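You operate a simulated robot arm through the tools that you are given. There is no shell and no other tool. Be economical: measure what you need, move in short steps, check, and stop when the job is done.

You run a simulated two-armed robot. Do the job below in one go: nothing can be reset, and whatever is moved stays where it is left.

JOB
The brake test is over: switch off, stand the three pads on their numbered spots and shut the drawer.
Fine: red switch off before any pad moves. Set down upright: brown brake pad, grey brake pad, orange brake pad.
Where things are to end (x, y in the base frame): brown brake pad within 30 mm of [1380, -1540]; grey brake pad within 30 mm of [1270, -1630]; orange brake pad within 30 mm of [820, -1090].

Only the result counts: the job must be done as asked and must still hold three seconds after the hand-in. Knocking over, shifting, dropping, spilling or breaking anything else fails it.

ROBOT AND FRAMES
Two 7-joint arms with two-finger parallel grippers on one trunk, on a base that drives. Base frame: it is fixed to the floor where the robot stands at the start and does not move with it; the origin is under the middle of the robot, x ahead of it, y to its left, z up; the surface under the hand at the start is at about z = 900. Lengths are in mm, angles in degrees, forces in N, time in s.
The left shoulder is at the start at [50, 161, 1123], the right one opposite. With the tool pointing down near the work surface each hand reaches from about 240 to 680 mm from the robot's upright axis, wherever it stands, measured 20 degrees to its own side. Places, roughly: brake dial [100, -400, 900]; brown brake pad [1500, -1750, 1000]; grey brake pad [1000, -1000, 1000]; limit dial [200, -400, 900]; orange brake pad [1000, -1250, 1000]; pad drawer [1100, -1400, 900]; red switch [500, -100, 900]; speed switch [400, -200, 900]. Payload 3.43 kg a hand.
The TCP of each hand is the grasp point between the finger pads, 30 mm short of the fingertips. In the tool frame z runs along the fingers and y along their closing line. Largest opening 94 mm; finger width 28, thickness 10; the body of the gripper, 50 by 96 mm, starts 55 mm behind the TCP.
Orientation is told as [roll, pitch, yaw] about the base's x, y, z axes, in that order, counted from this pose: with the fingers straight down and closing along the base's y, the tool's x points along the base's -x, its y along +y and its z along -z.

CONTROLS
- The arms move only by the tool arm_command. It takes "left_plan", "right_plan" or both (then of equal length, played together; a hand with none holds still); each is a list of rows, each a list of 7 numbers: the shift along the tool's x, y, z in mm, then the turn, a rotation vector about the tool's x, y, z in degrees, then the opening, from 0 (shut) to 1 (fully open). In form: [[dx, dy, dz, ax, ay, az, fingers], ...]. A call has 1 to 20 rows; each row shifts and turns the commanded pose from where the row before left it, along the tool's axes as they then stand. A row lasts 0.2 s, in which the tool goes at most 50 mm and 8.6 degrees; a call with a longer step from one row to the next is refused whole, and so is a gripper value outside its range. A pose out of reach is approached as far as the arm can. The call stops where the force on the tool passes 40 N (or 10 N more than at its start, if that is more) or the arm is blocked; 0.2 s more then pass. Each finger travels about 45 mm/s and halts on what it meets, pressing with about 45 N; the grip force reading is that of the motor and also rises with nothing between the fingers. The clock runs only during rows and for 0.2 s after the last one: add rows that do not move to give the fingers time. It gives the time, the measured TCP pose, the force on the tool (base axes), the opening and the grip force at its end, in the units of the frame above (readings bear some noise), with the torque about the TCP (base axes, N m) and any sound that the robot's microphone picked up.
- Cameras (640 x 400 px; columns grow to the right, rows downward): "scene" is now at [124.6, -35.4, 1257.8]; the picture's right is [-0.40, -0.92, 0.00], its down [-0.40, 0.17, -0.90] and it looks along [0.83, -0.36, -0.43] (base axes); focal length 214 px, centre (320, 200). "left" rides on the left gripper at [76, -14, -102] in its tool frame; the picture's right is [0.18, 0.98, 0.00], its down [-0.75, 0.14, -0.64] and it looks along [-0.63, 0.12, 0.77] (tool axes); focal length 243 px, centre (320, 200). "right" rides on the right gripper at [76, 14, -102] in its tool frame; the picture's right is [-0.18, 0.98, 0.00], its down [-0.75, -0.14, -0.64] and it looks along [-0.63, -0.12, 0.77] (tool axes); focal length 243 px, centre (320, 200). There is no depth. A picture from a camera that has moved, and an enlarged one, comes with that camera's place and axes in the base frame and with its lens.
- camera(camera): a new picture of that camera. The clock stands still meanwhile.
- move_column(by): slides the trunk up (or, below 0, down) by that many mm; the arms and the scene camera ride with it, the base frame stays. It gives what a move gives, with no picture.
- steer(legs): drives the robot by 1 to 6 legs, each [ahead, left, turn to the left] in mm, mm and degrees, along the robot's own axes; the way and the turn of a leg run together, so that a leg with both is an arc; at most 1500 mm and 180 degrees a leg. The arms and the cameras ride along, it lands a little off, and it stops where it bumps. It gives what a move gives.
- turn_head(pan, tilt): turns the head with the scene camera to pan (to the left, within 80 degrees either way) and tilt (down, from -29 to 69), counted from straight ahead of the robot. It gives what a move gives.
- close_up(camera, box): a new picture of the part [left, top, right, bottom] of that camera's present view, enlarged. The clock stands still meanwhile.
- job_done(): hands the job in; it is judged then, once.

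Go step by step. Nothing tells you exact positions but the pictures and the camera data: compare them with the known pose of the tool, close in by small moves and look again before you grip or let go. The budget is 120 turns and 92 pictures, counting those below and the enlarged ones. Unless the task says otherwise, let go and move clear before handing in, and close with one line.

The tools are called after ">>>" by a JSON object that holds its "method" and its "body". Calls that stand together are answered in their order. arm_command: Moves the arms, as the interface text tells. Its arguments: {"type":"object","properties":{"left_plan":{"type":"array","items":{"type":"array","items":{"type":"number"}}},"right_plan":{"type":"array","items":{"type":"array","items":{"type":"number"}}}},"required":[]} The other tools are called the same way: move_column (by) slides the trunk up or down; steer (legs) drives the base; turn_head (pan, tilt) turns the head that bears the scene camera; camera (camera) takes a picture; close_up (camera, box) takes an enlarged picture of a part of a camera's view; job_done () hands the job in.

At the start:

```text
t: 0.0
left_ee_pos: [408.1, 41.6, 1218.5]
left_tcp_rot: [0.1, 0.0, 0.0]
left_ft_force: [0.2, 0.0, 0.5]
left_wrist_torque: [0.0, 0.0, 0.02]
left_opening: 93.7
left_grasp_force: 0.0
right_ee_pos: [296.6, -280.7, 1189.7]
right_tcp_rot: [-0.1, -0.1, 0.0]
right_ft_force: [0.0, -0.4, -0.5]
right_wrist_torque: [0.01, -0.02, -0.01]
right_opening: 94.1
right_grasp_force: 0.1
trunk travel left (down, up): [-150.0, 117.0]
robot x, y, heading: [0.5, -0.4, 0.1]
head pan, tilt: [-23.6, 25.6]
```

scene: 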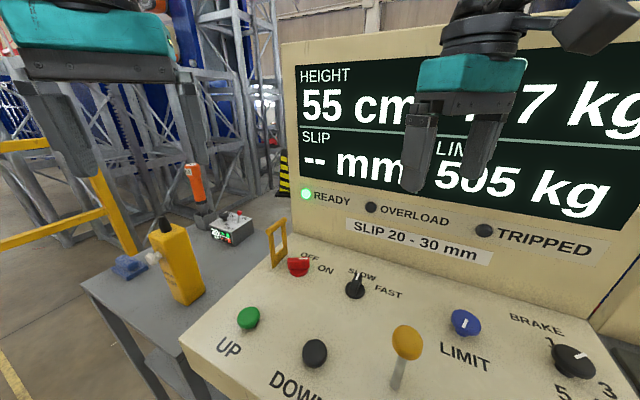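
right: 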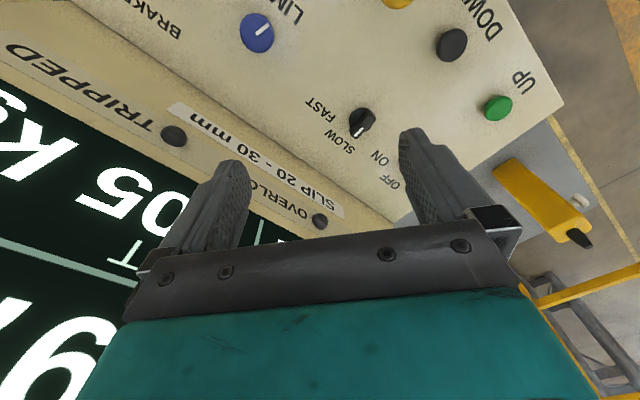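
left: 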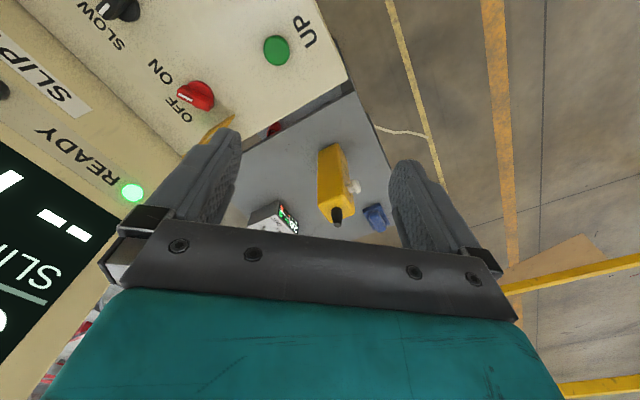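

I see a console with a red rotary switch (OFF/ON labels) ahead. I'll take a close look at it and at the surroundings on the right.

>>> {"method": "close_up", "body": {"camera": "scene", "box": [220, 220, 420, 345]}}

>>> {"method": "close_up", "body": {"camera": "left", "box": [130, 30, 290, 130]}}

>>> {"method": "turn_head", "body": {"pan": -60, "tilt": 20}}

>>> {"method": "camera", "body": {"camera": "scene"}}

```text
3.20 times, centred on (320, 282) of scene
camera zoom: at [124.6, -35.4, 1257.8], right [-0.4, -0.92, 0.0], down [-0.4, 0.17, -0.9], along [0.83, -0.36, -0.43], focal length 686 px, centre (320, -64)
```

zoom: 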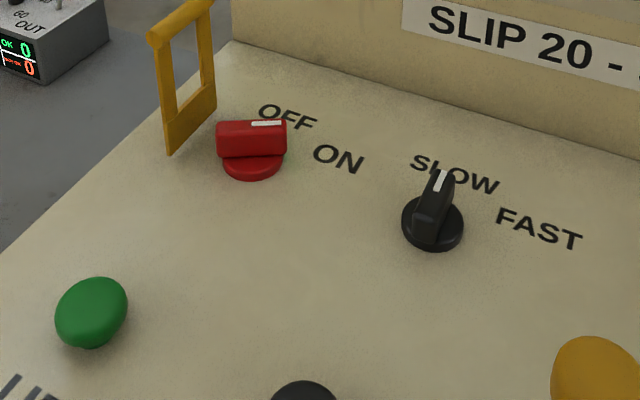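

```text
4.00 times, centred on (210, 80) of left
camera zoom: at [332.1, 28.5, 1320.8], right [-0.18, 0.98, 0.0], down [0.75, 0.14, 0.64], along [0.63, 0.12, -0.77], focal length 970 px, centre (760, 680)
```

zoom: 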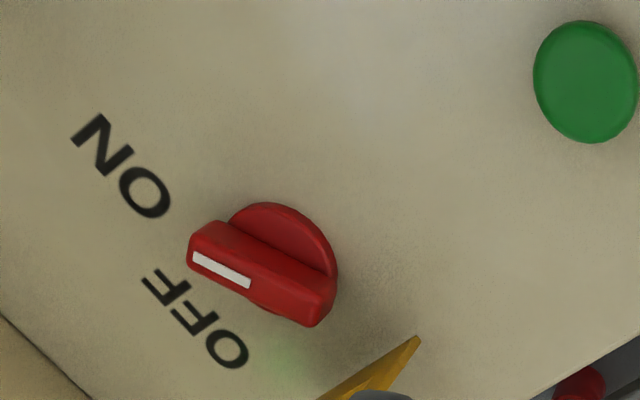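

```text
t: 1.0
left_ee_pos: [407.6, 42.2, 1218.6]
left_tcp_rot: [0.0, 0.0, 0.1]
left_ft_force: [0.8, 0.1, -0.5]
left_wrist_torque: [0.03, 0.01, 0.02]
left_opening: 93.9
left_grasp_force: 0.1
right_ee_pos: [297.1, -281.4, 1190.1]
right_tcp_rot: [-0.1, 0.0, 0.0]
right_ft_force: [0.5, -0.6, 0.2]
right_wrist_torque: [-0.02, 0.0, -0.01]
right_opening: 93.8
right_grasp_force: 0.1
trunk travel left (down, up): [-150.0, 117.0]
robot x, y, heading: [-0.8, -3.2, -0.1]
head pan, tilt: [-60.0, 20.0]
```

```text
86 pictures are left
camera scene: at [86.9, -79.2, 1266.9], right [-0.87, -0.5, 0.0], down [-0.17, 0.3, -0.94], along [0.47, -0.81, -0.34], focal length 214 px, centre (320, 200)
```

scene: 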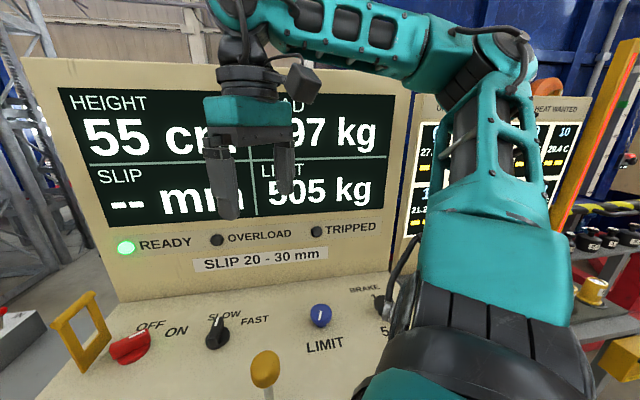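

The red bar knob is at about (488, -142), with its white mark on ON; OFF is about 60° counter-clockwise. A tall yellow guard stands beside it, so I'll push the knob with closed fingers from the far side, hovering first.

>>> {"method": "arm_command", "body": {"right_plan": [[-24, 23, 10, 0, 0, 0, 0.5], [-24, 23, 30, 0, 0, 0, 0], [-24, 23, 30, 0, 0, 0, 0], [-24, 23, 30, 0, 0, 0, 0], [-25, 22, 30, 0, 0, 0, 0], [-25, 22, 30, 0, 0, 0, 0], [0, 0, 0, 0, 0, 0, 0], [0, 0, 0, 0, 0, 0, 0]]}}

>>> {"method": "camera", "body": {"camera": "right"}}

>>> {"method": "turn_head", "body": {"pan": -23.6, "tilt": 35}}

>>> {"method": "close_up", "body": {"camera": "scene", "box": [200, 130, 440, 280]}}

```text
t: 2.8
left_ee_pos: [407.7, 42.9, 1217.8]
left_tcp_rot: [0.1, 0.1, 0.0]
left_ft_force: [0.6, -0.9, 0.8]
left_wrist_torque: [0.0, -0.03, -0.01]
left_opening: 94.1
left_grasp_force: 0.0
right_ee_pos: [443.5, -146.9, 1031.6]
right_tcp_rot: [0.0, 0.0, 0.0]
right_ft_force: [-0.2, -0.6, -0.1]
right_wrist_torque: [-0.03, 0.02, -0.01]
right_opening: 0.0
right_grasp_force: 33.3
trunk travel left (down, up): [-150.0, 117.0]
robot x, y, heading: [-5.6, 0.0, -0.0]
head pan, tilt: [-60.0, 20.0]
```

```text
85 pictures are left
camera right: at [367.3, -133.3, 1134.0], right [0.18, 0.98, 0.0], down [0.75, -0.14, 0.64], along [0.63, -0.12, -0.77], focal length 243 px, centre (320, 200)
```

right: 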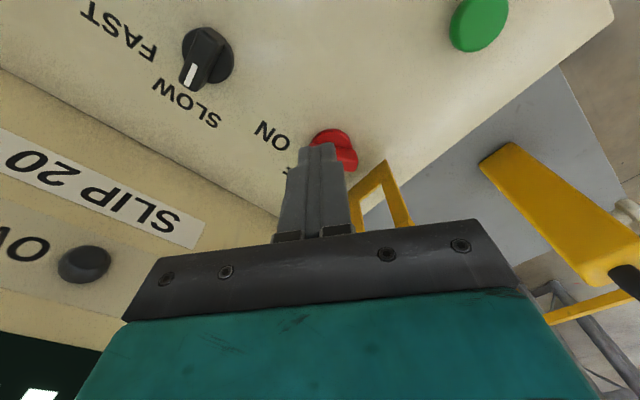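

```text
t: 3.8
left_ee_pos: [407.5, 42.7, 1217.8]
left_tcp_rot: [0.0, 0.1, 0.0]
left_ft_force: [0.2, 0.2, 0.7]
left_wrist_torque: [0.02, 0.01, 0.0]
left_opening: 93.7
left_grasp_force: 0.0
right_ee_pos: [441.9, -147.0, 1031.6]
right_tcp_rot: [0.0, 0.0, -0.1]
right_ft_force: [-0.7, -0.1, -0.3]
right_wrist_torque: [0.01, 0.01, -0.01]
right_opening: 0.0
right_grasp_force: 33.0
trunk travel left (down, up): [-150.0, 117.0]
robot x, y, heading: [-2.4, 2.1, -0.1]
head pan, tilt: [-23.6, 35.0]
```

```text
2.67 times, centred on (320, 205) of scene
camera zoom: at [121.0, -33.9, 1243.1], right [-0.4, -0.92, 0.0], down [-0.53, 0.23, -0.82], along [0.75, -0.33, -0.57], focal length 572 px, centre (320, 187)
```

zoom: 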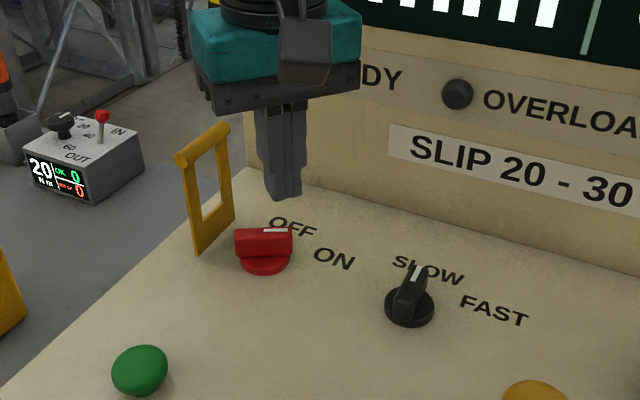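

The fingertips match their projection, so the knob at about (489, -143) is confirmed and the bar top is near z 930. I'll go down on the far side of the bar and take a look before pushing.

>>> {"method": "arm_command", "body": {"right_plan": [[3, -3, 30, 0, 0, 0, 0], [0, 0, 30, 0, 0, 0, 0], [0, 0, 20, 0, 0, 0, 0], [0, 0, 12, 0, 0, 0, 0], [0, 0, 0, 0, 0, 0, 0]]}}

>>> {"method": "close_up", "body": {"camera": "scene", "box": [230, 155, 390, 255]}}

>>> {"method": "close_up", "body": {"camera": "right", "box": [240, 80, 400, 180]}}

```text
t: 5.0
left_ee_pos: [407.7, 41.2, 1217.2]
left_tcp_rot: [0.0, 0.0, 0.0]
left_ft_force: [0.5, -0.6, -0.8]
left_wrist_torque: [0.02, 0.02, 0.0]
left_opening: 93.8
left_grasp_force: 0.0
right_ee_pos: [440.9, -149.8, 936.7]
right_tcp_rot: [0.0, 0.0, 0.0]
right_ft_force: [0.1, 0.1, 0.3]
right_wrist_torque: [-0.01, -0.01, -0.02]
right_opening: 0.0
right_grasp_force: 33.1
trunk travel left (down, up): [-150.0, 117.0]
robot x, y, heading: [-1.7, -1.7, -0.1]
head pan, tilt: [-23.6, 35.0]
```

```text
4.00 times, centred on (310, 205) of scene
camera zoom: at [121.0, -33.8, 1243.1], right [-0.4, -0.92, 0.0], down [-0.53, 0.23, -0.82], along [0.75, -0.33, -0.57], focal length 858 px, centre (360, 180)
```

zoom: 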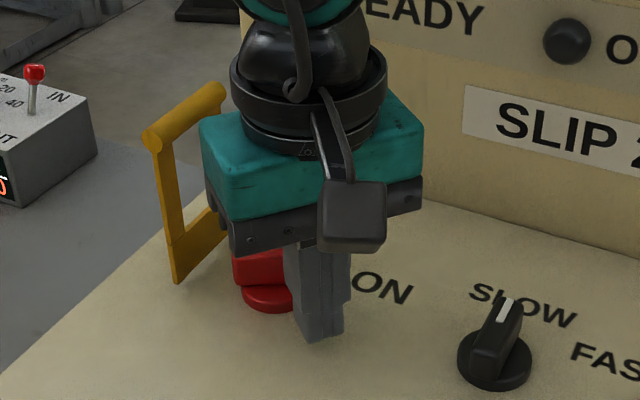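

```text
4.00 times, centred on (320, 130) of right
camera zoom: at [365.0, -136.9, 1040.7], right [0.18, 0.98, 0.0], down [0.75, -0.14, 0.64], along [0.63, -0.12, -0.77], focal length 970 px, centre (320, 480)
```

zoom: 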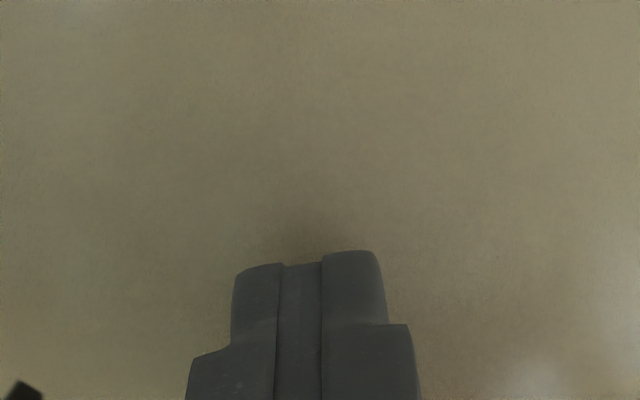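

The closed fingers are beside the bar and clear of the guard. Now I push along the arc toward OFF.

>>> {"method": "arm_command", "body": {"right_plan": [[-8, 0, 0, 0, 0, 0, 0], [-8, 0, 0, 0, 0, 0, 0], [-4, -5, 0, 0, 0, 0, 0], [-4, -6, 0, 0, 0, 0, 0], [-3, -4, 0, 0, 0, 0, 0], [-2, -4, 0, 0, 0, 0, 0], [-4, -3, 0, 0, 0, 0, 0], [-5, -2, 0, 0, 0, 0, 0], [0, 0, 0, 0, 0, 0, 0]]}}

>>> {"method": "close_up", "body": {"camera": "scene", "box": [230, 155, 390, 255]}}

```text
t: 7.0
left_ee_pos: [406.6, 43.0, 1218.0]
left_tcp_rot: [0.1, 0.0, 0.0]
left_ft_force: [0.4, 0.2, -1.2]
left_wrist_torque: [0.01, -0.02, -0.02]
left_opening: 93.9
left_grasp_force: 0.0
right_ee_pos: [479.4, -172.3, 939.2]
right_tcp_rot: [-0.1, -0.1, 0.0]
right_ft_force: [0.1, 0.5, -0.4]
right_wrist_torque: [-0.02, -0.02, 0.0]
right_opening: 0.0
right_grasp_force: 33.1
trunk travel left (down, up): [-150.0, 117.0]
robot x, y, heading: [4.0, -3.8, 0.1]
head pan, tilt: [-23.6, 35.0]
```

```text
4.00 times, centred on (310, 205) of scene
camera zoom: at [121.0, -33.9, 1243.1], right [-0.4, -0.92, 0.0], down [-0.53, 0.23, -0.82], along [0.75, -0.33, -0.57], focal length 858 px, centre (360, 180)
```

zoom: 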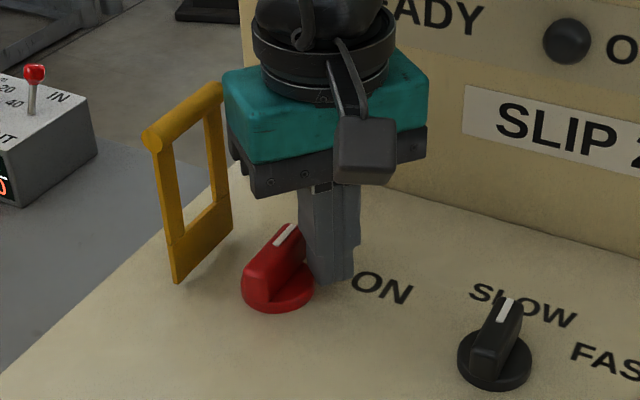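

The bar now points toward OFF. I'll back away, lift and check it and the display.

>>> {"method": "arm_command", "body": {"right_plan": [[15, -10, 0, 0, 0, 0, 0], [5, -5, -30, 0, 0, 0, 0], [10, -10, -40, 0, 0, 0, 0], [15, -20, -40, 0, 0, 0, 0], [20, -30, -30, 0, 0, 0, 0], [20, -20, -40, 0, 0, 0, 0]]}}

>>> {"method": "camera", "body": {"camera": "scene"}}

>>> {"method": "close_up", "body": {"camera": "scene", "box": [230, 155, 390, 255]}}

```text
t: 8.4
left_ee_pos: [406.4, 42.7, 1218.2]
left_tcp_rot: [-0.1, 0.0, 0.0]
left_ft_force: [0.6, 0.0, -0.2]
left_wrist_torque: [0.02, -0.02, 0.02]
left_opening: 94.0
left_grasp_force: 0.0
right_ee_pos: [392.1, -269.2, 1117.3]
right_tcp_rot: [0.1, 0.0, 0.0]
right_ft_force: [0.1, 0.1, -0.6]
right_wrist_torque: [0.01, -0.01, -0.02]
right_opening: 0.4
right_grasp_force: 33.2
trunk travel left (down, up): [-150.0, 117.0]
robot x, y, heading: [0.6, -1.8, -0.0]
head pan, tilt: [-23.6, 35.0]
```

```text
80 pictures are left
camera scene: at [120.4, -33.9, 1243.1], right [-0.4, -0.92, 0.0], down [-0.53, 0.23, -0.82], along [0.75, -0.33, -0.57], focal length 214 px, centre (320, 200)
```

scene: 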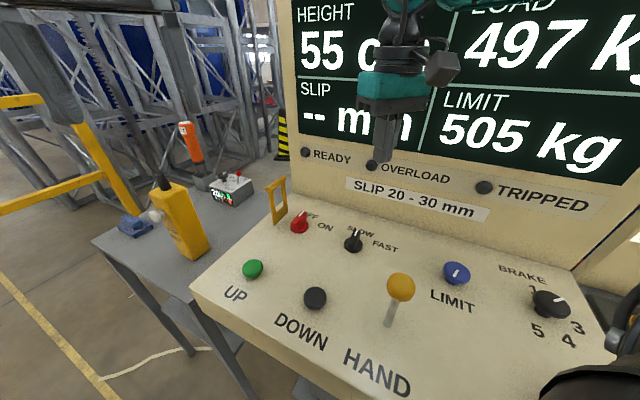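

```text
4.00 times, centred on (310, 205) of scene
camera zoom: at [120.4, -33.9, 1243.1], right [-0.4, -0.92, 0.0], down [-0.53, 0.23, -0.82], along [0.75, -0.33, -0.57], focal length 858 px, centre (360, 180)
```

zoom: 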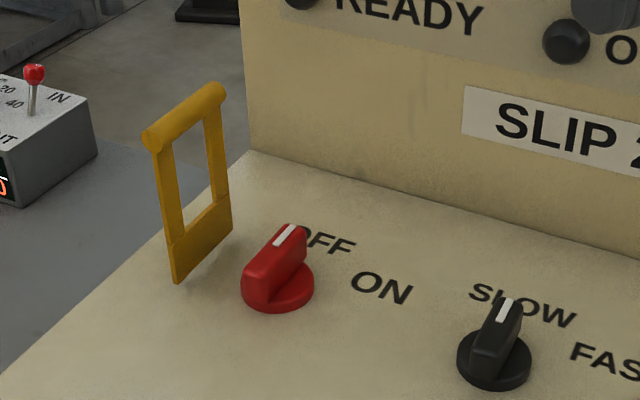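

READY went out and the mark is on OFF: the switch is off. Next I need a route to the pads behind the console, so I'll raise the arms' clearance later and look around first.

>>> {"method": "turn_head", "body": {"pan": -80, "tilt": 25}}

>>> {"method": "camera", "body": {"camera": "scene"}}

>>> {"method": "turn_head", "body": {"pan": 30, "tilt": 25}}

>>> {"method": "camera", "body": {"camera": "scene"}}

```text
t: 9.7
left_ee_pos: [406.5, 42.4, 1218.0]
left_tcp_rot: [0.0, 0.0, 0.1]
left_ft_force: [0.5, 0.7, 1.3]
left_wrist_torque: [-0.02, -0.01, 0.01]
left_opening: 94.1
left_grasp_force: 0.1
right_ee_pos: [394.4, -270.9, 1117.0]
right_tcp_rot: [0.0, 0.0, 0.0]
right_ft_force: [0.4, -0.6, -0.4]
right_wrist_torque: [-0.03, -0.03, -0.01]
right_opening: 0.0
right_grasp_force: 32.7
trunk travel left (down, up): [-150.0, 117.0]
robot x, y, heading: [-0.4, 0.1, 0.2]
head pan, tilt: [-80.0, 25.0]
```

```text
78 pictures are left
camera scene: at [56.4, -89.3, 1258.8], right [-0.98, -0.17, 0.0], down [-0.07, 0.42, -0.91], along [0.16, -0.89, -0.42], focal length 214 px, centre (320, 200)
```

scene: 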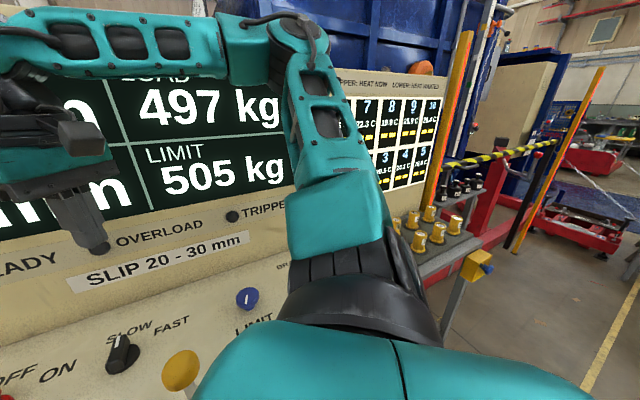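

```text
t: 11.6
left_ee_pos: [406.9, 42.0, 1218.4]
left_tcp_rot: [0.0, 0.0, 0.0]
left_ft_force: [0.3, -1.0, 0.3]
left_wrist_torque: [0.02, 0.01, 0.0]
left_opening: 94.4
left_grasp_force: 0.0
right_ee_pos: [393.6, -270.6, 1116.7]
right_tcp_rot: [0.1, 0.0, 0.0]
right_ft_force: [-0.6, 1.0, 0.9]
right_wrist_torque: [-0.04, -0.01, 0.0]
right_opening: 0.0
right_grasp_force: 32.7
trunk travel left (down, up): [-150.0, 117.0]
robot x, y, heading: [3.8, 0.0, -0.3]
head pan, tilt: [30.0, 25.0]
```

```text
77 pictures are left
camera scene: at [120.1, 47.4, 1258.8], right [0.5, -0.87, 0.0], down [-0.37, -0.21, -0.91], along [0.79, 0.45, -0.42], focal length 214 px, centre (320, 200)
```

scene: 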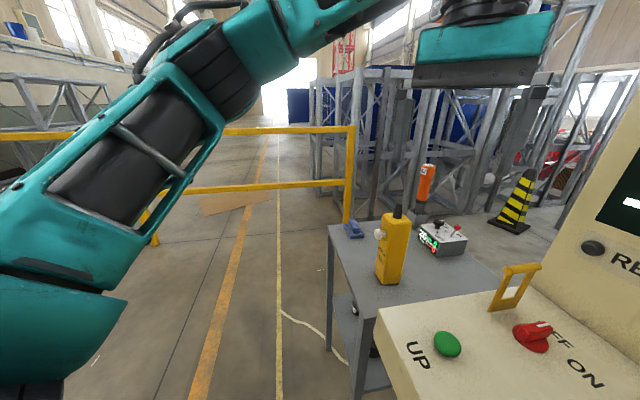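

The switch is done. Around the console's left end there's a side table, then what looks like a gap before the yellow rail. I'll lift and pull the hands in, move left a bit and look into the gap.

>>> {"method": "arm_command", "body": {"right_plan": [[30, 0, -30, 0, 0, 0, 0.5], [30, 0, -30, 0, 0, 0, 1], [30, 0, -30, 0, 0, 0, 1], [0, 0, 0, 0, 0, 0, 1]], "left_plan": [[30, 15, 0, 0, 0, 0, 0.5], [30, 15, 0, 0, 0, 0, 0], [30, 15, 0, 0, 0, 0, 0], [0, 0, 0, 0, 0, 0, 0]]}}

>>> {"method": "steer", "body": {"legs": [[0, 600, 0]]}}

>>> {"method": "turn_head", "body": {"pan": -10, "tilt": 30}}

>>> {"method": "camera", "body": {"camera": "scene"}}

```text
t: 12.6
left_ee_pos: [315.5, 85.9, 1218.0]
left_tcp_rot: [0.0, 0.0, -0.1]
left_ft_force: [-1.1, 1.2, 0.5]
left_wrist_torque: [-0.03, -0.01, 0.01]
left_opening: 6.7
left_grasp_force: 0.1
right_ee_pos: [302.5, -267.7, 1209.5]
right_tcp_rot: [0.0, 0.0, 0.0]
right_ft_force: [-0.2, 0.3, 0.1]
right_wrist_torque: [0.02, -0.01, -0.03]
right_opening: 85.1
right_grasp_force: 0.2
trunk travel left (down, up): [-150.0, 117.0]
robot x, y, heading: [-2.5, -2.0, -0.0]
head pan, tilt: [30.0, 25.0]
```

```text
t: 18.2
left_ee_pos: [315.6, 678.0, 1218.4]
left_tcp_rot: [0.1, 0.0, 0.3]
left_ft_force: [-0.1, -0.1, -0.2]
left_wrist_torque: [-0.03, -0.01, 0.0]
left_opening: 0.2
left_grasp_force: 32.5
right_ee_pos: [301.9, 325.2, 1209.3]
right_tcp_rot: [-0.1, 0.0, 0.2]
right_ft_force: [0.1, -0.2, -0.7]
right_wrist_torque: [0.0, 0.0, -0.01]
right_opening: 93.8
right_grasp_force: 0.2
trunk travel left (down, up): [-150.0, 117.0]
robot x, y, heading: [-0.0, 589.2, 0.1]
head pan, tilt: [30.0, 25.0]
```

```text
t: 19.3
left_ee_pos: [314.6, 678.6, 1217.6]
left_tcp_rot: [-0.1, 0.1, 0.3]
left_ft_force: [-0.3, 0.5, 0.2]
left_wrist_torque: [0.01, 0.0, -0.01]
left_opening: 0.0
left_grasp_force: 32.8
right_ee_pos: [301.6, 325.3, 1208.8]
right_tcp_rot: [0.1, 0.0, 0.2]
right_ft_force: [-0.3, -0.3, 0.8]
right_wrist_torque: [-0.02, 0.04, -0.02]
right_opening: 93.9
right_grasp_force: 0.1
trunk travel left (down, up): [-150.0, 117.0]
robot x, y, heading: [0.9, 593.7, -0.1]
head pan, tilt: [-10.0, 30.0]
```

```text
76 pictures are left
camera scene: at [128.7, 577.9, 1250.9], right [-0.17, -0.99, 0.0], down [-0.49, 0.09, -0.87], along [0.85, -0.15, -0.5], focal length 214 px, centre (320, 200)
```

scene: 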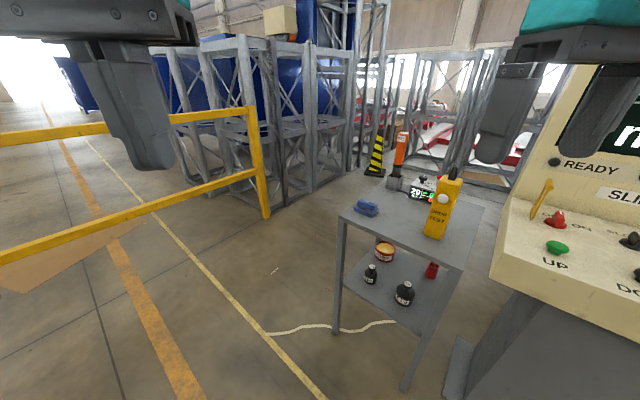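

There's a wide gap between the small side table and the rail/racks. I'll drive ahead to about (1100, 590) and look toward the pad area.

>>> {"method": "steer", "body": {"legs": [[1150, 50, -60]]}}

>>> {"method": "turn_head", "body": {"pan": 0, "tilt": 25}}

>>> {"method": "camera", "body": {"camera": "scene"}}

```text
t: 22.4
left_ee_pos: [784.8, 463.8, 1218.5]
left_tcp_rot: [0.0, 0.1, -25.4]
left_ft_force: [0.0, 0.1, -0.3]
left_wrist_torque: [-0.03, -0.05, -0.04]
left_opening: 0.0
left_grasp_force: 32.9
right_ee_pos: [619.6, 150.5, 1208.2]
right_tcp_rot: [0.1, 0.0, -25.6]
right_ft_force: [-0.2, 0.5, -0.1]
right_wrist_torque: [-0.04, -0.04, 0.01]
right_opening: 93.9
right_grasp_force: 0.0
trunk travel left (down, up): [-150.0, 117.0]
robot x, y, heading: [464.8, 522.2, -25.5]
head pan, tilt: [-10.0, 30.0]
stopped in leg 1: the robot was blocked; the commanded pose is now the measured one
```

```text
t: 23.1
left_ee_pos: [784.8, 463.2, 1217.6]
left_tcp_rot: [0.0, 0.3, -25.4]
left_ft_force: [0.8, -0.3, -0.8]
left_wrist_torque: [0.01, 0.04, -0.03]
left_opening: 0.0
left_grasp_force: 33.0
right_ee_pos: [621.2, 149.9, 1207.6]
right_tcp_rot: [0.2, 0.1, -25.7]
right_ft_force: [-0.1, 0.1, 0.1]
right_wrist_torque: [-0.01, -0.01, 0.01]
right_opening: 93.9
right_grasp_force: 0.1
trunk travel left (down, up): [-150.0, 117.0]
robot x, y, heading: [463.0, 522.0, -25.5]
head pan, tilt: [0.0, 25.0]
```

```text
75 pictures are left
camera scene: at [582.2, 466.1, 1258.8], right [-0.43, -0.9, 0.0], down [-0.38, 0.18, -0.91], along [0.82, -0.39, -0.42], focal length 214 px, centre (320, 200)
```

scene: 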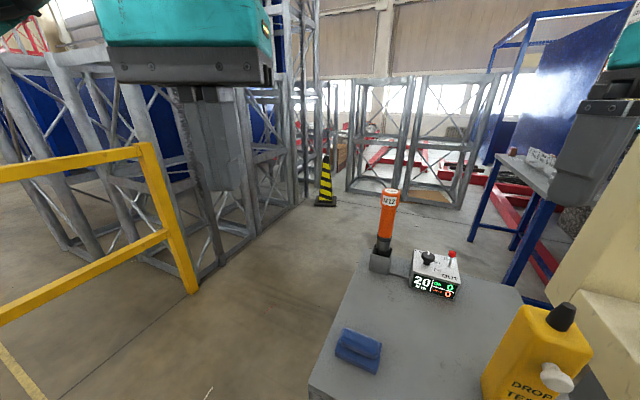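

The arc cut too close and the base touched the side table; everything on it still stands. I'll back off, swing wide, then turn toward the blue bench seen at right.

>>> {"method": "steer", "body": {"legs": [[-80, 0, 0], [0, 260, 0], [0, 0, 25.5], [750, 0, 0]]}}

>>> {"method": "turn_head", "body": {"pan": -70, "tilt": 22}}

>>> {"method": "camera", "body": {"camera": "scene"}}

```text
t: 31.6
left_ee_pos: [1570.1, 876.5, 1217.3]
left_tcp_rot: [0.1, 0.1, 0.4]
left_ft_force: [1.3, 0.0, -0.5]
left_wrist_torque: [0.0, 0.03, -0.01]
left_opening: 0.0
left_grasp_force: 33.1
right_ee_pos: [1558.2, 521.9, 1207.8]
right_tcp_rot: [0.1, 0.1, 0.2]
right_ft_force: [-0.9, 0.3, -0.6]
right_wrist_torque: [-0.01, 0.02, 0.0]
right_opening: 94.1
right_grasp_force: 0.0
trunk travel left (down, up): [-150.0, 117.0]
robot x, y, heading: [1252.9, 790.6, -0.0]
head pan, tilt: [0.0, 25.0]
```

```text
t: 33.0
left_ee_pos: [1571.2, 875.5, 1215.4]
left_tcp_rot: [0.0, 0.2, 0.4]
left_ft_force: [0.4, 0.7, -0.6]
left_wrist_torque: [0.0, -0.01, 0.01]
left_opening: 0.1
left_grasp_force: 33.2
right_ee_pos: [1557.9, 521.0, 1207.1]
right_tcp_rot: [0.2, 0.1, 0.2]
right_ft_force: [-0.3, 0.0, -1.0]
right_wrist_torque: [0.06, 0.01, -0.01]
right_opening: 93.9
right_grasp_force: 0.2
trunk travel left (down, up): [-150.0, 117.0]
robot x, y, heading: [1255.1, 788.3, 0.3]
head pan, tilt: [-70.0, 22.0]
```

```text
74 pictures are left
camera scene: at [1325.9, 702.3, 1263.7], right [-0.94, -0.35, 0.0], down [-0.13, 0.35, -0.93], along [0.32, -0.87, -0.37], focal length 214 px, centre (320, 200)
```

scene: 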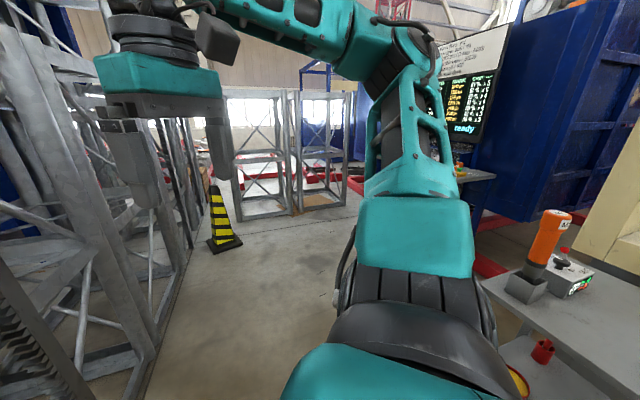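

The bench with a screen lies beyond. I'll turn to heading -90° and advance to about (1450, 0) for a proper look.

>>> {"method": "steer", "body": {"legs": [[0, 0, -90], [700, 200, 0]]}}

>>> {"method": "turn_head", "body": {"pan": -12, "tilt": 22}}

>>> {"method": "camera", "body": {"camera": "scene"}}

```text
t: 40.8
left_ee_pos: [1548.3, -228.8, 1218.1]
left_tcp_rot: [0.1, 0.2, -89.4]
left_ft_force: [-0.2, -0.2, 0.3]
left_wrist_torque: [-0.02, 0.0, -0.02]
left_opening: 0.2
left_grasp_force: 32.6
right_ee_pos: [1193.2, -218.7, 1207.3]
right_tcp_rot: [0.1, 0.1, -89.7]
right_ft_force: [0.2, -0.4, 0.6]
right_wrist_torque: [0.0, -0.03, 0.0]
right_opening: 93.9
right_grasp_force: 0.1
trunk travel left (down, up): [-150.0, 117.0]
robot x, y, heading: [1459.9, 88.4, -89.7]
head pan, tilt: [-70.0, 22.0]
```

```text
t: 42.1
left_ee_pos: [1547.8, -229.4, 1216.6]
left_tcp_rot: [0.1, 0.3, -89.5]
left_ft_force: [-0.2, -0.1, 0.4]
left_wrist_torque: [-0.01, 0.01, 0.04]
left_opening: 0.0
left_grasp_force: 32.7
right_ee_pos: [1194.4, -217.8, 1208.8]
right_tcp_rot: [0.1, 0.2, -89.7]
right_ft_force: [0.6, 0.2, 0.0]
right_wrist_torque: [0.01, 0.02, -0.01]
right_opening: 93.9
right_grasp_force: 0.0
trunk travel left (down, up): [-150.0, 117.0]
robot x, y, heading: [1462.0, 86.8, -89.6]
head pan, tilt: [-12.0, 22.0]
```

```text
73 pictures are left
camera scene: at [1441.3, -42.5, 1263.7], right [-0.98, 0.2, 0.0], down [0.07, 0.37, -0.93], along [-0.19, -0.91, -0.37], focal length 214 px, centre (320, 200)
```

scene: 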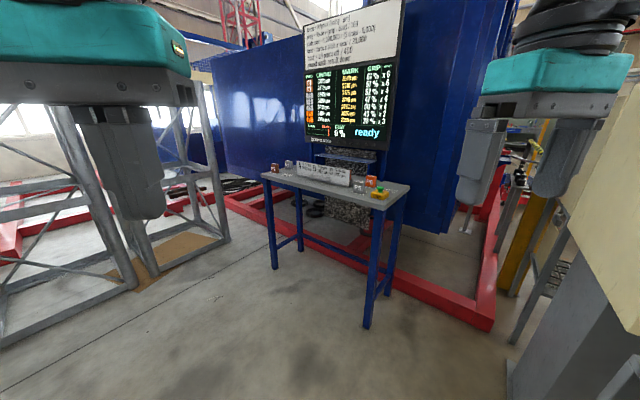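

>>> {"method": "close_up", "body": {"camera": "scene", "box": [240, 130, 440, 255]}}

>>> {"method": "close_up", "body": {"camera": "scene", "box": [290, 0, 418, 150]}}

```text
3.20 times, centred on (340, 192) of scene
camera zoom: at [1441.3, -42.5, 1263.7], right [-0.98, 0.2, 0.0], down [0.07, 0.37, -0.93], along [-0.19, -0.91, -0.37], focal length 686 px, centre (256, 224)
```

zoom: 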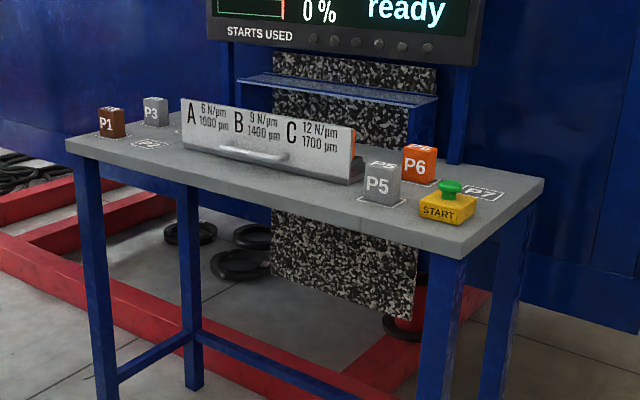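

```text
2.67 times, centred on (354, 75) of scene
camera zoom: at [1441.3, -42.5, 1263.7], right [-0.98, 0.2, 0.0], down [0.07, 0.37, -0.93], along [-0.19, -0.91, -0.37], focal length 572 px, centre (229, 533)
```

zoom: 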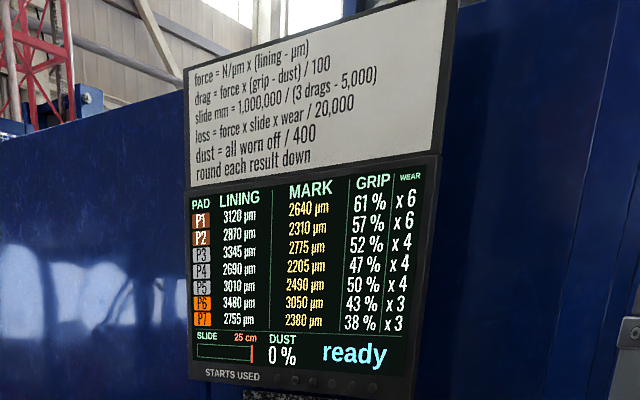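

The bench holds P1, P3, P5, P6 and a START button; P2, P4 and P7 spots are empty, and the given targets match those spots. The missing pads are likely in the open drawer (A/B/C). I'll drive up facing the bench.

>>> {"method": "steer", "body": {"legs": [[600, 0, 0], [0, 0, -51], [0, 400, 0], [60, 0, 0]]}}

>>> {"method": "turn_head", "body": {"pan": 0, "tilt": 40}}

>>> {"method": "camera", "body": {"camera": "scene"}}

```text
t: 51.9
left_ee_pos: [1494.7, -1126.5, 1216.7]
left_tcp_rot: [0.1, 0.2, -139.0]
left_ft_force: [-0.4, -0.2, 0.3]
left_wrist_torque: [0.01, -0.03, 0.04]
left_opening: 0.2
left_grasp_force: 33.2
right_ee_pos: [1273.0, -849.2, 1207.4]
right_tcp_rot: [0.1, 0.3, -139.4]
right_ft_force: [-0.2, -0.9, 0.6]
right_wrist_torque: [0.02, -0.02, 0.03]
right_opening: 93.9
right_grasp_force: 0.2
trunk travel left (down, up): [-150.0, 117.0]
robot x, y, heading: [1679.6, -855.1, -139.0]
head pan, tilt: [-12.0, 22.0]
```

```text
t: 52.8
left_ee_pos: [1495.0, -1126.1, 1216.6]
left_tcp_rot: [0.1, 0.0, -139.0]
left_ft_force: [0.8, 0.3, 0.3]
left_wrist_torque: [0.0, -0.02, 0.0]
left_opening: 0.1
left_grasp_force: 32.9
right_ee_pos: [1273.4, -848.4, 1206.8]
right_tcp_rot: [0.1, 0.2, -139.3]
right_ft_force: [-0.3, -0.8, 0.2]
right_wrist_torque: [0.03, -0.01, 0.0]
right_opening: 94.1
right_grasp_force: 0.1
trunk travel left (down, up): [-150.0, 117.0]
robot x, y, heading: [1676.3, -850.1, -139.1]
head pan, tilt: [0.0, 40.0]
```

```text
70 pictures are left
camera scene: at [1584.2, -933.8, 1235.6], right [-0.65, 0.76, 0.0], down [0.49, 0.42, -0.77], along [-0.58, -0.5, -0.64], focal length 214 px, centre (320, 200)
```

scene: 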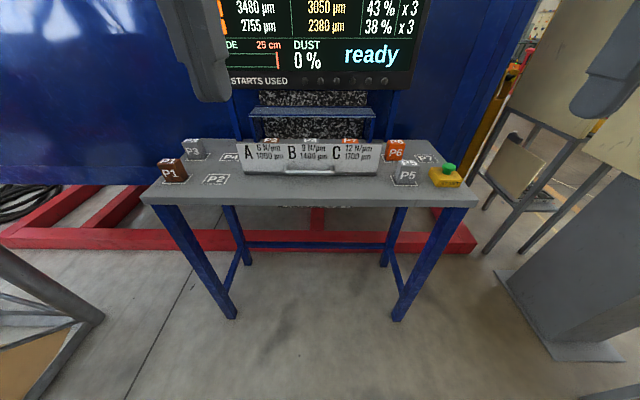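

>>> {"method": "close_up", "body": {"camera": "scene", "box": [150, 100, 310, 200]}}

>>> {"method": "close_up", "body": {"camera": "scene", "box": [320, 100, 480, 200]}}

```text
4.00 times, centred on (230, 150) of scene
camera zoom: at [1584.2, -933.8, 1235.6], right [-0.65, 0.76, 0.0], down [0.49, 0.42, -0.77], along [-0.58, -0.5, -0.64], focal length 858 px, centre (680, 400)
```

zoom: 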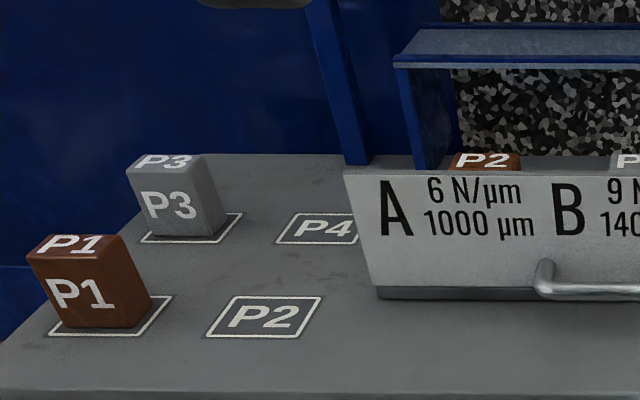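

```text
4.00 times, centred on (400, 150) of scene
camera zoom: at [1584.2, -933.8, 1235.6], right [-0.65, 0.76, 0.0], down [0.49, 0.42, -0.77], along [-0.58, -0.5, -0.64], focal length 858 px, centre (0, 400)
```

zoom: 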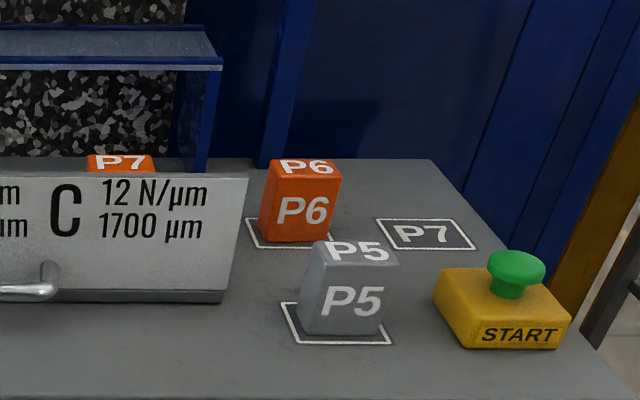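

P2, P4 and P7 sit in the open drawer behind its front plate; the bench top is at z ≈ 861 and the spots match the targets. I'll drive closer and look into the drawer from above.

>>> {"method": "steer", "body": {"legs": [[200, 0, 0]]}}

>>> {"method": "camera", "body": {"camera": "right"}}

>>> {"method": "camera", "body": {"camera": "scene"}}

```text
t: 54.4
left_ee_pos: [1340.2, -1259.8, 1216.5]
left_tcp_rot: [0.0, 0.1, -139.0]
left_ft_force: [0.4, 0.6, -0.1]
left_wrist_torque: [0.0, -0.05, -0.01]
left_opening: 0.1
left_grasp_force: 32.9
right_ee_pos: [1119.9, -983.7, 1207.7]
right_tcp_rot: [0.1, 0.2, -139.2]
right_ft_force: [-0.1, -1.1, -0.5]
right_wrist_torque: [0.04, -0.02, 0.02]
right_opening: 93.7
right_grasp_force: 0.1
trunk travel left (down, up): [-150.0, 117.0]
robot x, y, heading: [1523.8, -987.8, -139.0]
head pan, tilt: [0.0, 40.0]
```

```text
67 pictures are left
camera right: at [1187.1, -944.6, 1310.5], right [0.5, -0.86, 0.0], down [-0.67, -0.39, 0.64], along [-0.55, -0.32, -0.77], focal length 243 px, centre (320, 200)
```

right: 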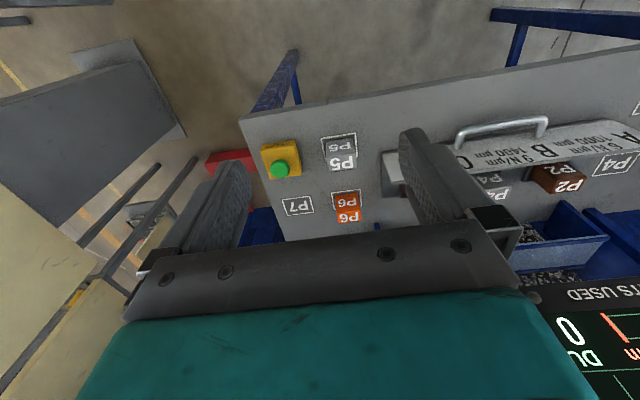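

```text
66 pictures are left
camera scene: at [1429.7, -1067.6, 1235.4], right [-0.65, 0.76, 0.0], down [0.49, 0.42, -0.77], along [-0.58, -0.5, -0.64], focal length 214 px, centre (320, 200)
```

scene: 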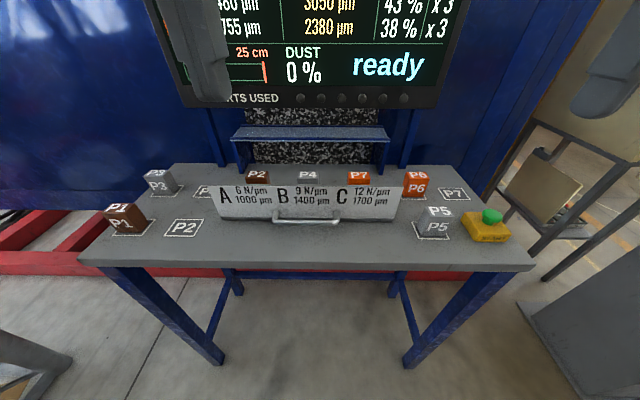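

I now place P2, P4 and P7 in the drawer near (1165,-1515), (1075,-1413) and (988,-1311), tops near z 925. I'll bring the left hand above P2 with open fingers and check.

>>> {"method": "arm_command", "body": {"left_plan": [[-40, 10, 0, 0, 0, 0, 0.5], [-40, 10, 0, 0, 0, 0, 1], [-40, 10, 0, 0, 0, 0, 1], [-40, 10, 10, 0, 0, 0, 1], [-40, 10, 20, 0, 0, 0, 1], [-40, 10, 20, 0, 0, 0, 1], [-30, 10, 20, 0, 0, 0, 1], [0, 0, 20, 0, 0, 0, 1], [0, 0, 0, 0, 0, 0, 1]]}}

>>> {"method": "camera", "body": {"camera": "left"}}

>>> {"method": "close_up", "body": {"camera": "scene", "box": [200, 100, 400, 225]}}

```text
t: 56.4
left_ee_pos: [1180.5, -1487.6, 1125.4]
left_tcp_rot: [0.1, 0.1, -139.0]
left_ft_force: [-0.1, -1.2, -0.2]
left_wrist_torque: [-0.01, 0.01, 0.0]
left_opening: 94.1
left_grasp_force: 0.1
right_ee_pos: [1120.6, -981.9, 1207.5]
right_tcp_rot: [0.1, 0.2, -139.3]
right_ft_force: [0.0, 0.4, -0.1]
right_wrist_torque: [-0.01, -0.02, -0.02]
right_opening: 94.0
right_grasp_force: 0.1
trunk travel left (down, up): [-150.0, 117.0]
robot x, y, heading: [1521.4, -987.7, -139.2]
head pan, tilt: [0.0, 40.0]
```

```text
65 pictures are left
camera left: at [1230.4, -1426.7, 1227.9], right [0.78, -0.62, 0.0], down [-0.48, -0.6, 0.64], along [-0.4, -0.5, -0.77], focal length 243 px, centre (320, 200)
```

left: 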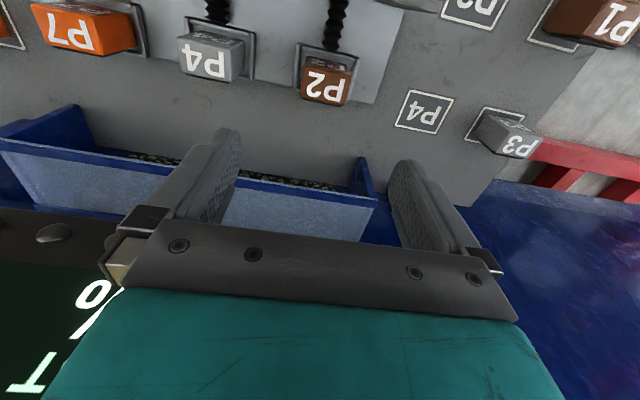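

```text
3.20 times, centred on (300, 162) of scene
camera zoom: at [1430.0, -1067.1, 1235.5], right [-0.65, 0.76, 0.0], down [0.49, 0.42, -0.77], along [-0.58, -0.5, -0.64], focal length 686 px, centre (384, 320)
```

zoom: 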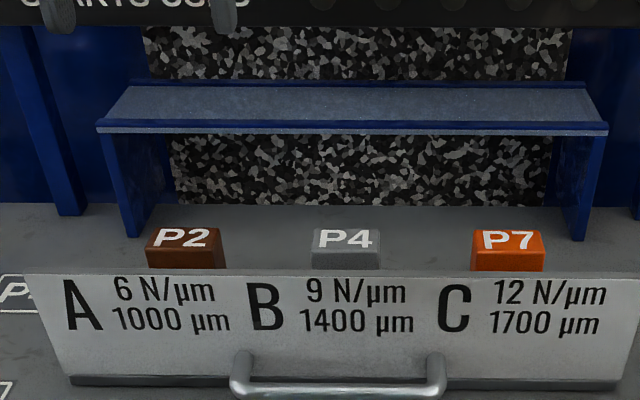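

From both views P2's top is at about (1184, -1495, 933), almost under the left hand. I shift 7 mm left and descend partway, then check.

>>> {"method": "arm_command", "body": {"left_plan": [[-2, 7, 40, 0, 0, 0, 1], [0, 0, 40, 0, 0, 0, 1], [0, 0, 40, 0, 0, 0, 1], [0, 0, 30, 0, 0, 0, 1], [0, 0, 0, 0, 0, 0, 1]]}}

>>> {"method": "camera", "body": {"camera": "left"}}

>>> {"method": "close_up", "body": {"camera": "scene", "box": [180, 80, 340, 180]}}

```text
t: 57.6
left_ee_pos: [1188.7, -1496.0, 975.0]
left_tcp_rot: [0.1, 0.1, -139.0]
left_ft_force: [0.3, 0.1, 1.2]
left_wrist_torque: [0.0, 0.01, 0.01]
left_opening: 94.2
left_grasp_force: 0.0
right_ee_pos: [1120.8, -982.3, 1207.9]
right_tcp_rot: [0.1, 0.2, -139.2]
right_ft_force: [-0.5, -0.1, 0.7]
right_wrist_torque: [0.0, 0.03, 0.03]
right_opening: 94.2
right_grasp_force: 0.1
trunk travel left (down, up): [-150.0, 117.0]
robot x, y, heading: [1526.3, -986.0, -139.2]
head pan, tilt: [0.0, 40.0]
```

```text
63 pictures are left
camera left: at [1236.6, -1435.1, 1078.6], right [0.78, -0.62, 0.0], down [-0.48, -0.6, 0.64], along [-0.4, -0.5, -0.77], focal length 243 px, centre (320, 200)
```

left: 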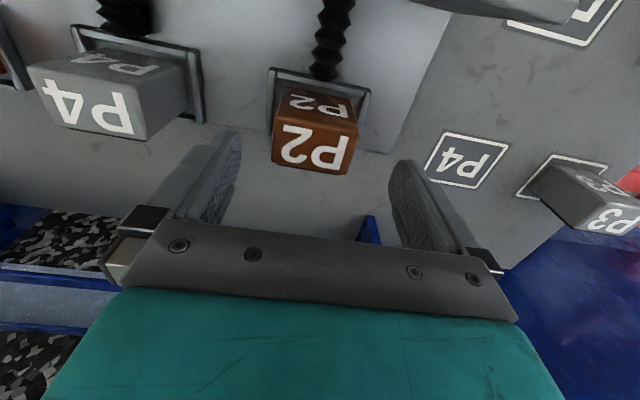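

```text
4.00 times, centred on (260, 130) of scene
camera zoom: at [1430.1, -1067.2, 1235.5], right [-0.65, 0.76, 0.0], down [0.49, 0.42, -0.77], along [-0.58, -0.5, -0.64], focal length 858 px, centre (560, 480)
```

zoom: 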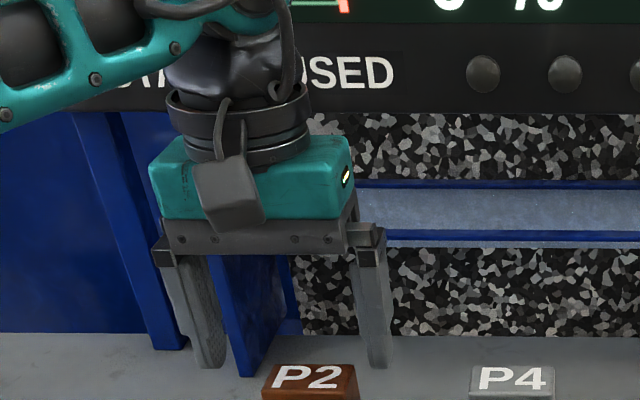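

P2 is between the fingers within about 5 mm. I shift 5 mm right, descend to grip height and close.

>>> {"method": "arm_command", "body": {"left_plan": [[0, -5, 20, 0, 0, 0, 1], [0, 0, 20, 0, 0, 0, 1], [0, 0, 10, 0, 0, 0, 1], [0, 0, 0, 0, 0, 0, 1], [0, 0, 0, 0, 0, 0, 0.3], [0, 0, 0, 0, 0, 0, 0.3], [0, 0, 0, 0, 0, 0, 0.3], [0, 0, 0, 0, 0, 0, 0.3], [0, 0, 0, 0, 0, 0, 0.3]]}}

>>> {"method": "camera", "body": {"camera": "left"}}

```text
t: 59.6
left_ee_pos: [1184.4, -1488.7, 926.3]
left_tcp_rot: [0.0, 0.0, -139.0]
left_ft_force: [0.8, -0.6, 0.5]
left_wrist_torque: [-0.05, -0.05, 0.0]
left_opening: 58.4
left_grasp_force: 45.7
right_ee_pos: [1119.5, -982.4, 1207.9]
right_tcp_rot: [0.2, 0.3, -139.3]
right_ft_force: [-0.2, 1.1, 0.6]
right_wrist_torque: [-0.03, 0.02, -0.03]
right_opening: 93.9
right_grasp_force: 0.1
trunk travel left (down, up): [-150.0, 117.0]
robot x, y, heading: [1523.6, -984.1, -139.2]
head pan, tilt: [0.0, 40.0]
```

```text
61 pictures are left
camera left: at [1232.9, -1429.8, 1028.8], right [0.78, -0.62, 0.0], down [-0.48, -0.6, 0.64], along [-0.4, -0.5, -0.77], focal length 243 px, centre (320, 200)
```

left: 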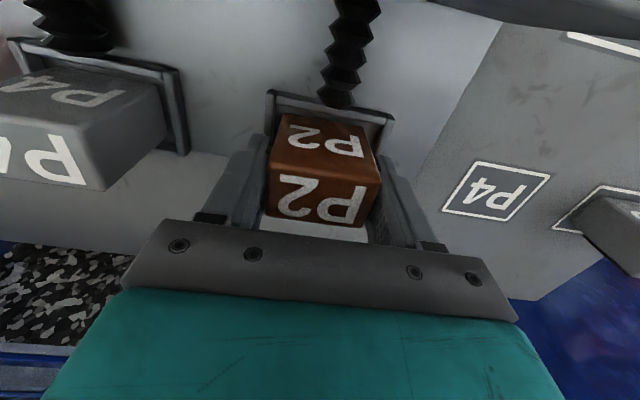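

P2 is firmly held (58 mm wide). I'll lift it straight up and check it clears before carrying it to its spot.

>>> {"method": "arm_command", "body": {"left_plan": [[0, 0, -15, 0, 0, 0, 0.3], [0, 0, -30, 0, 0, 0, 0.3], [0, 0, -40, 0, 0, 0, 0.3], [0, 0, -40, 0, 0, 0, 0.3], [0, 0, 0, 0, 0, 0, 0.3]]}}

>>> {"method": "camera", "body": {"camera": "scene"}}

```text
t: 60.8
left_ee_pos: [1183.3, -1494.2, 1052.0]
left_tcp_rot: [0.1, 0.1, -139.0]
left_ft_force: [-1.0, 0.8, 0.2]
left_wrist_torque: [-0.01, 0.02, 0.01]
left_opening: 28.4
left_grasp_force: 0.0
right_ee_pos: [1120.6, -982.2, 1208.2]
right_tcp_rot: [0.1, 0.2, -139.3]
right_ft_force: [-0.5, 0.2, 0.8]
right_wrist_torque: [-0.01, 0.01, 0.01]
right_opening: 94.0
right_grasp_force: 0.0
trunk travel left (down, up): [-150.0, 117.0]
robot x, y, heading: [1525.2, -986.5, -139.2]
head pan, tilt: [0.0, 40.0]
```

```text
60 pictures are left
camera scene: at [1430.1, -1067.4, 1235.5], right [-0.65, 0.76, 0.0], down [0.49, 0.42, -0.77], along [-0.58, -0.5, -0.64], focal length 214 px, centre (320, 200)
```

scene: 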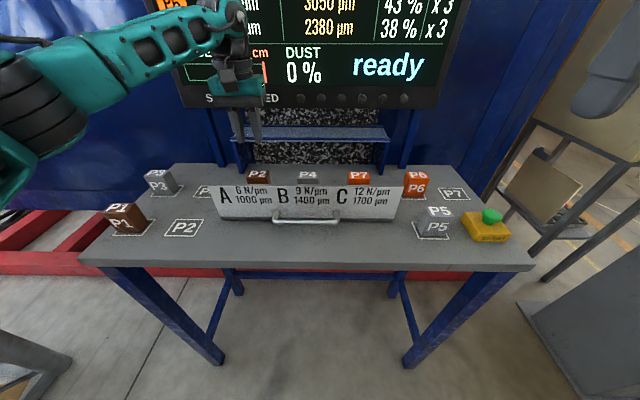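

The fingers slipped off: P2 stayed in the drawer. I'll look closely at how the pad is held.

>>> {"method": "close_up", "body": {"camera": "scene", "box": [240, 155, 336, 215]}}

>>> {"method": "close_up", "body": {"camera": "left", "box": [160, 20, 448, 200]}}

```text
6.67 times, centred on (288, 185) of scene
camera zoom: at [1430.1, -1067.4, 1235.5], right [-0.65, 0.76, 0.0], down [0.49, 0.42, -0.77], along [-0.58, -0.5, -0.64], focal length 1430 px, centre (533, 300)
```

zoom: 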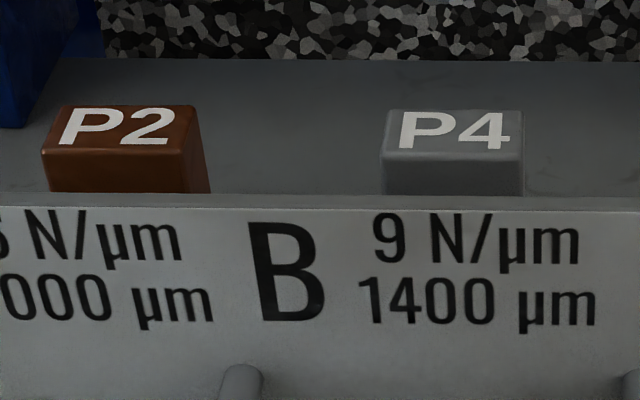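

```text
2.22 times, centred on (304, 110) of left
camera zoom: at [1232.2, -1432.3, 1154.9], right [0.78, -0.62, 0.0], down [-0.48, -0.6, 0.64], along [-0.4, -0.5, -0.77], focal length 539 px, centre (356, 400)
```

zoom: 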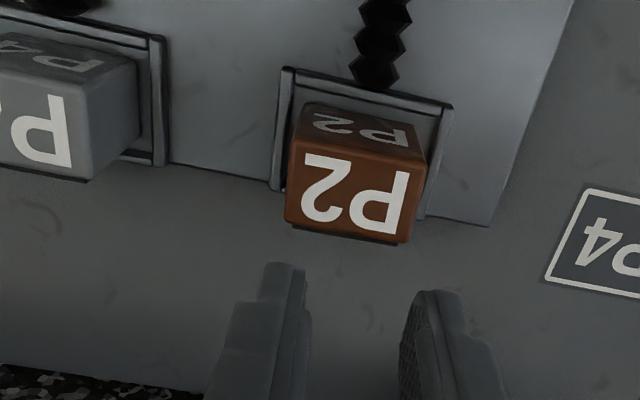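

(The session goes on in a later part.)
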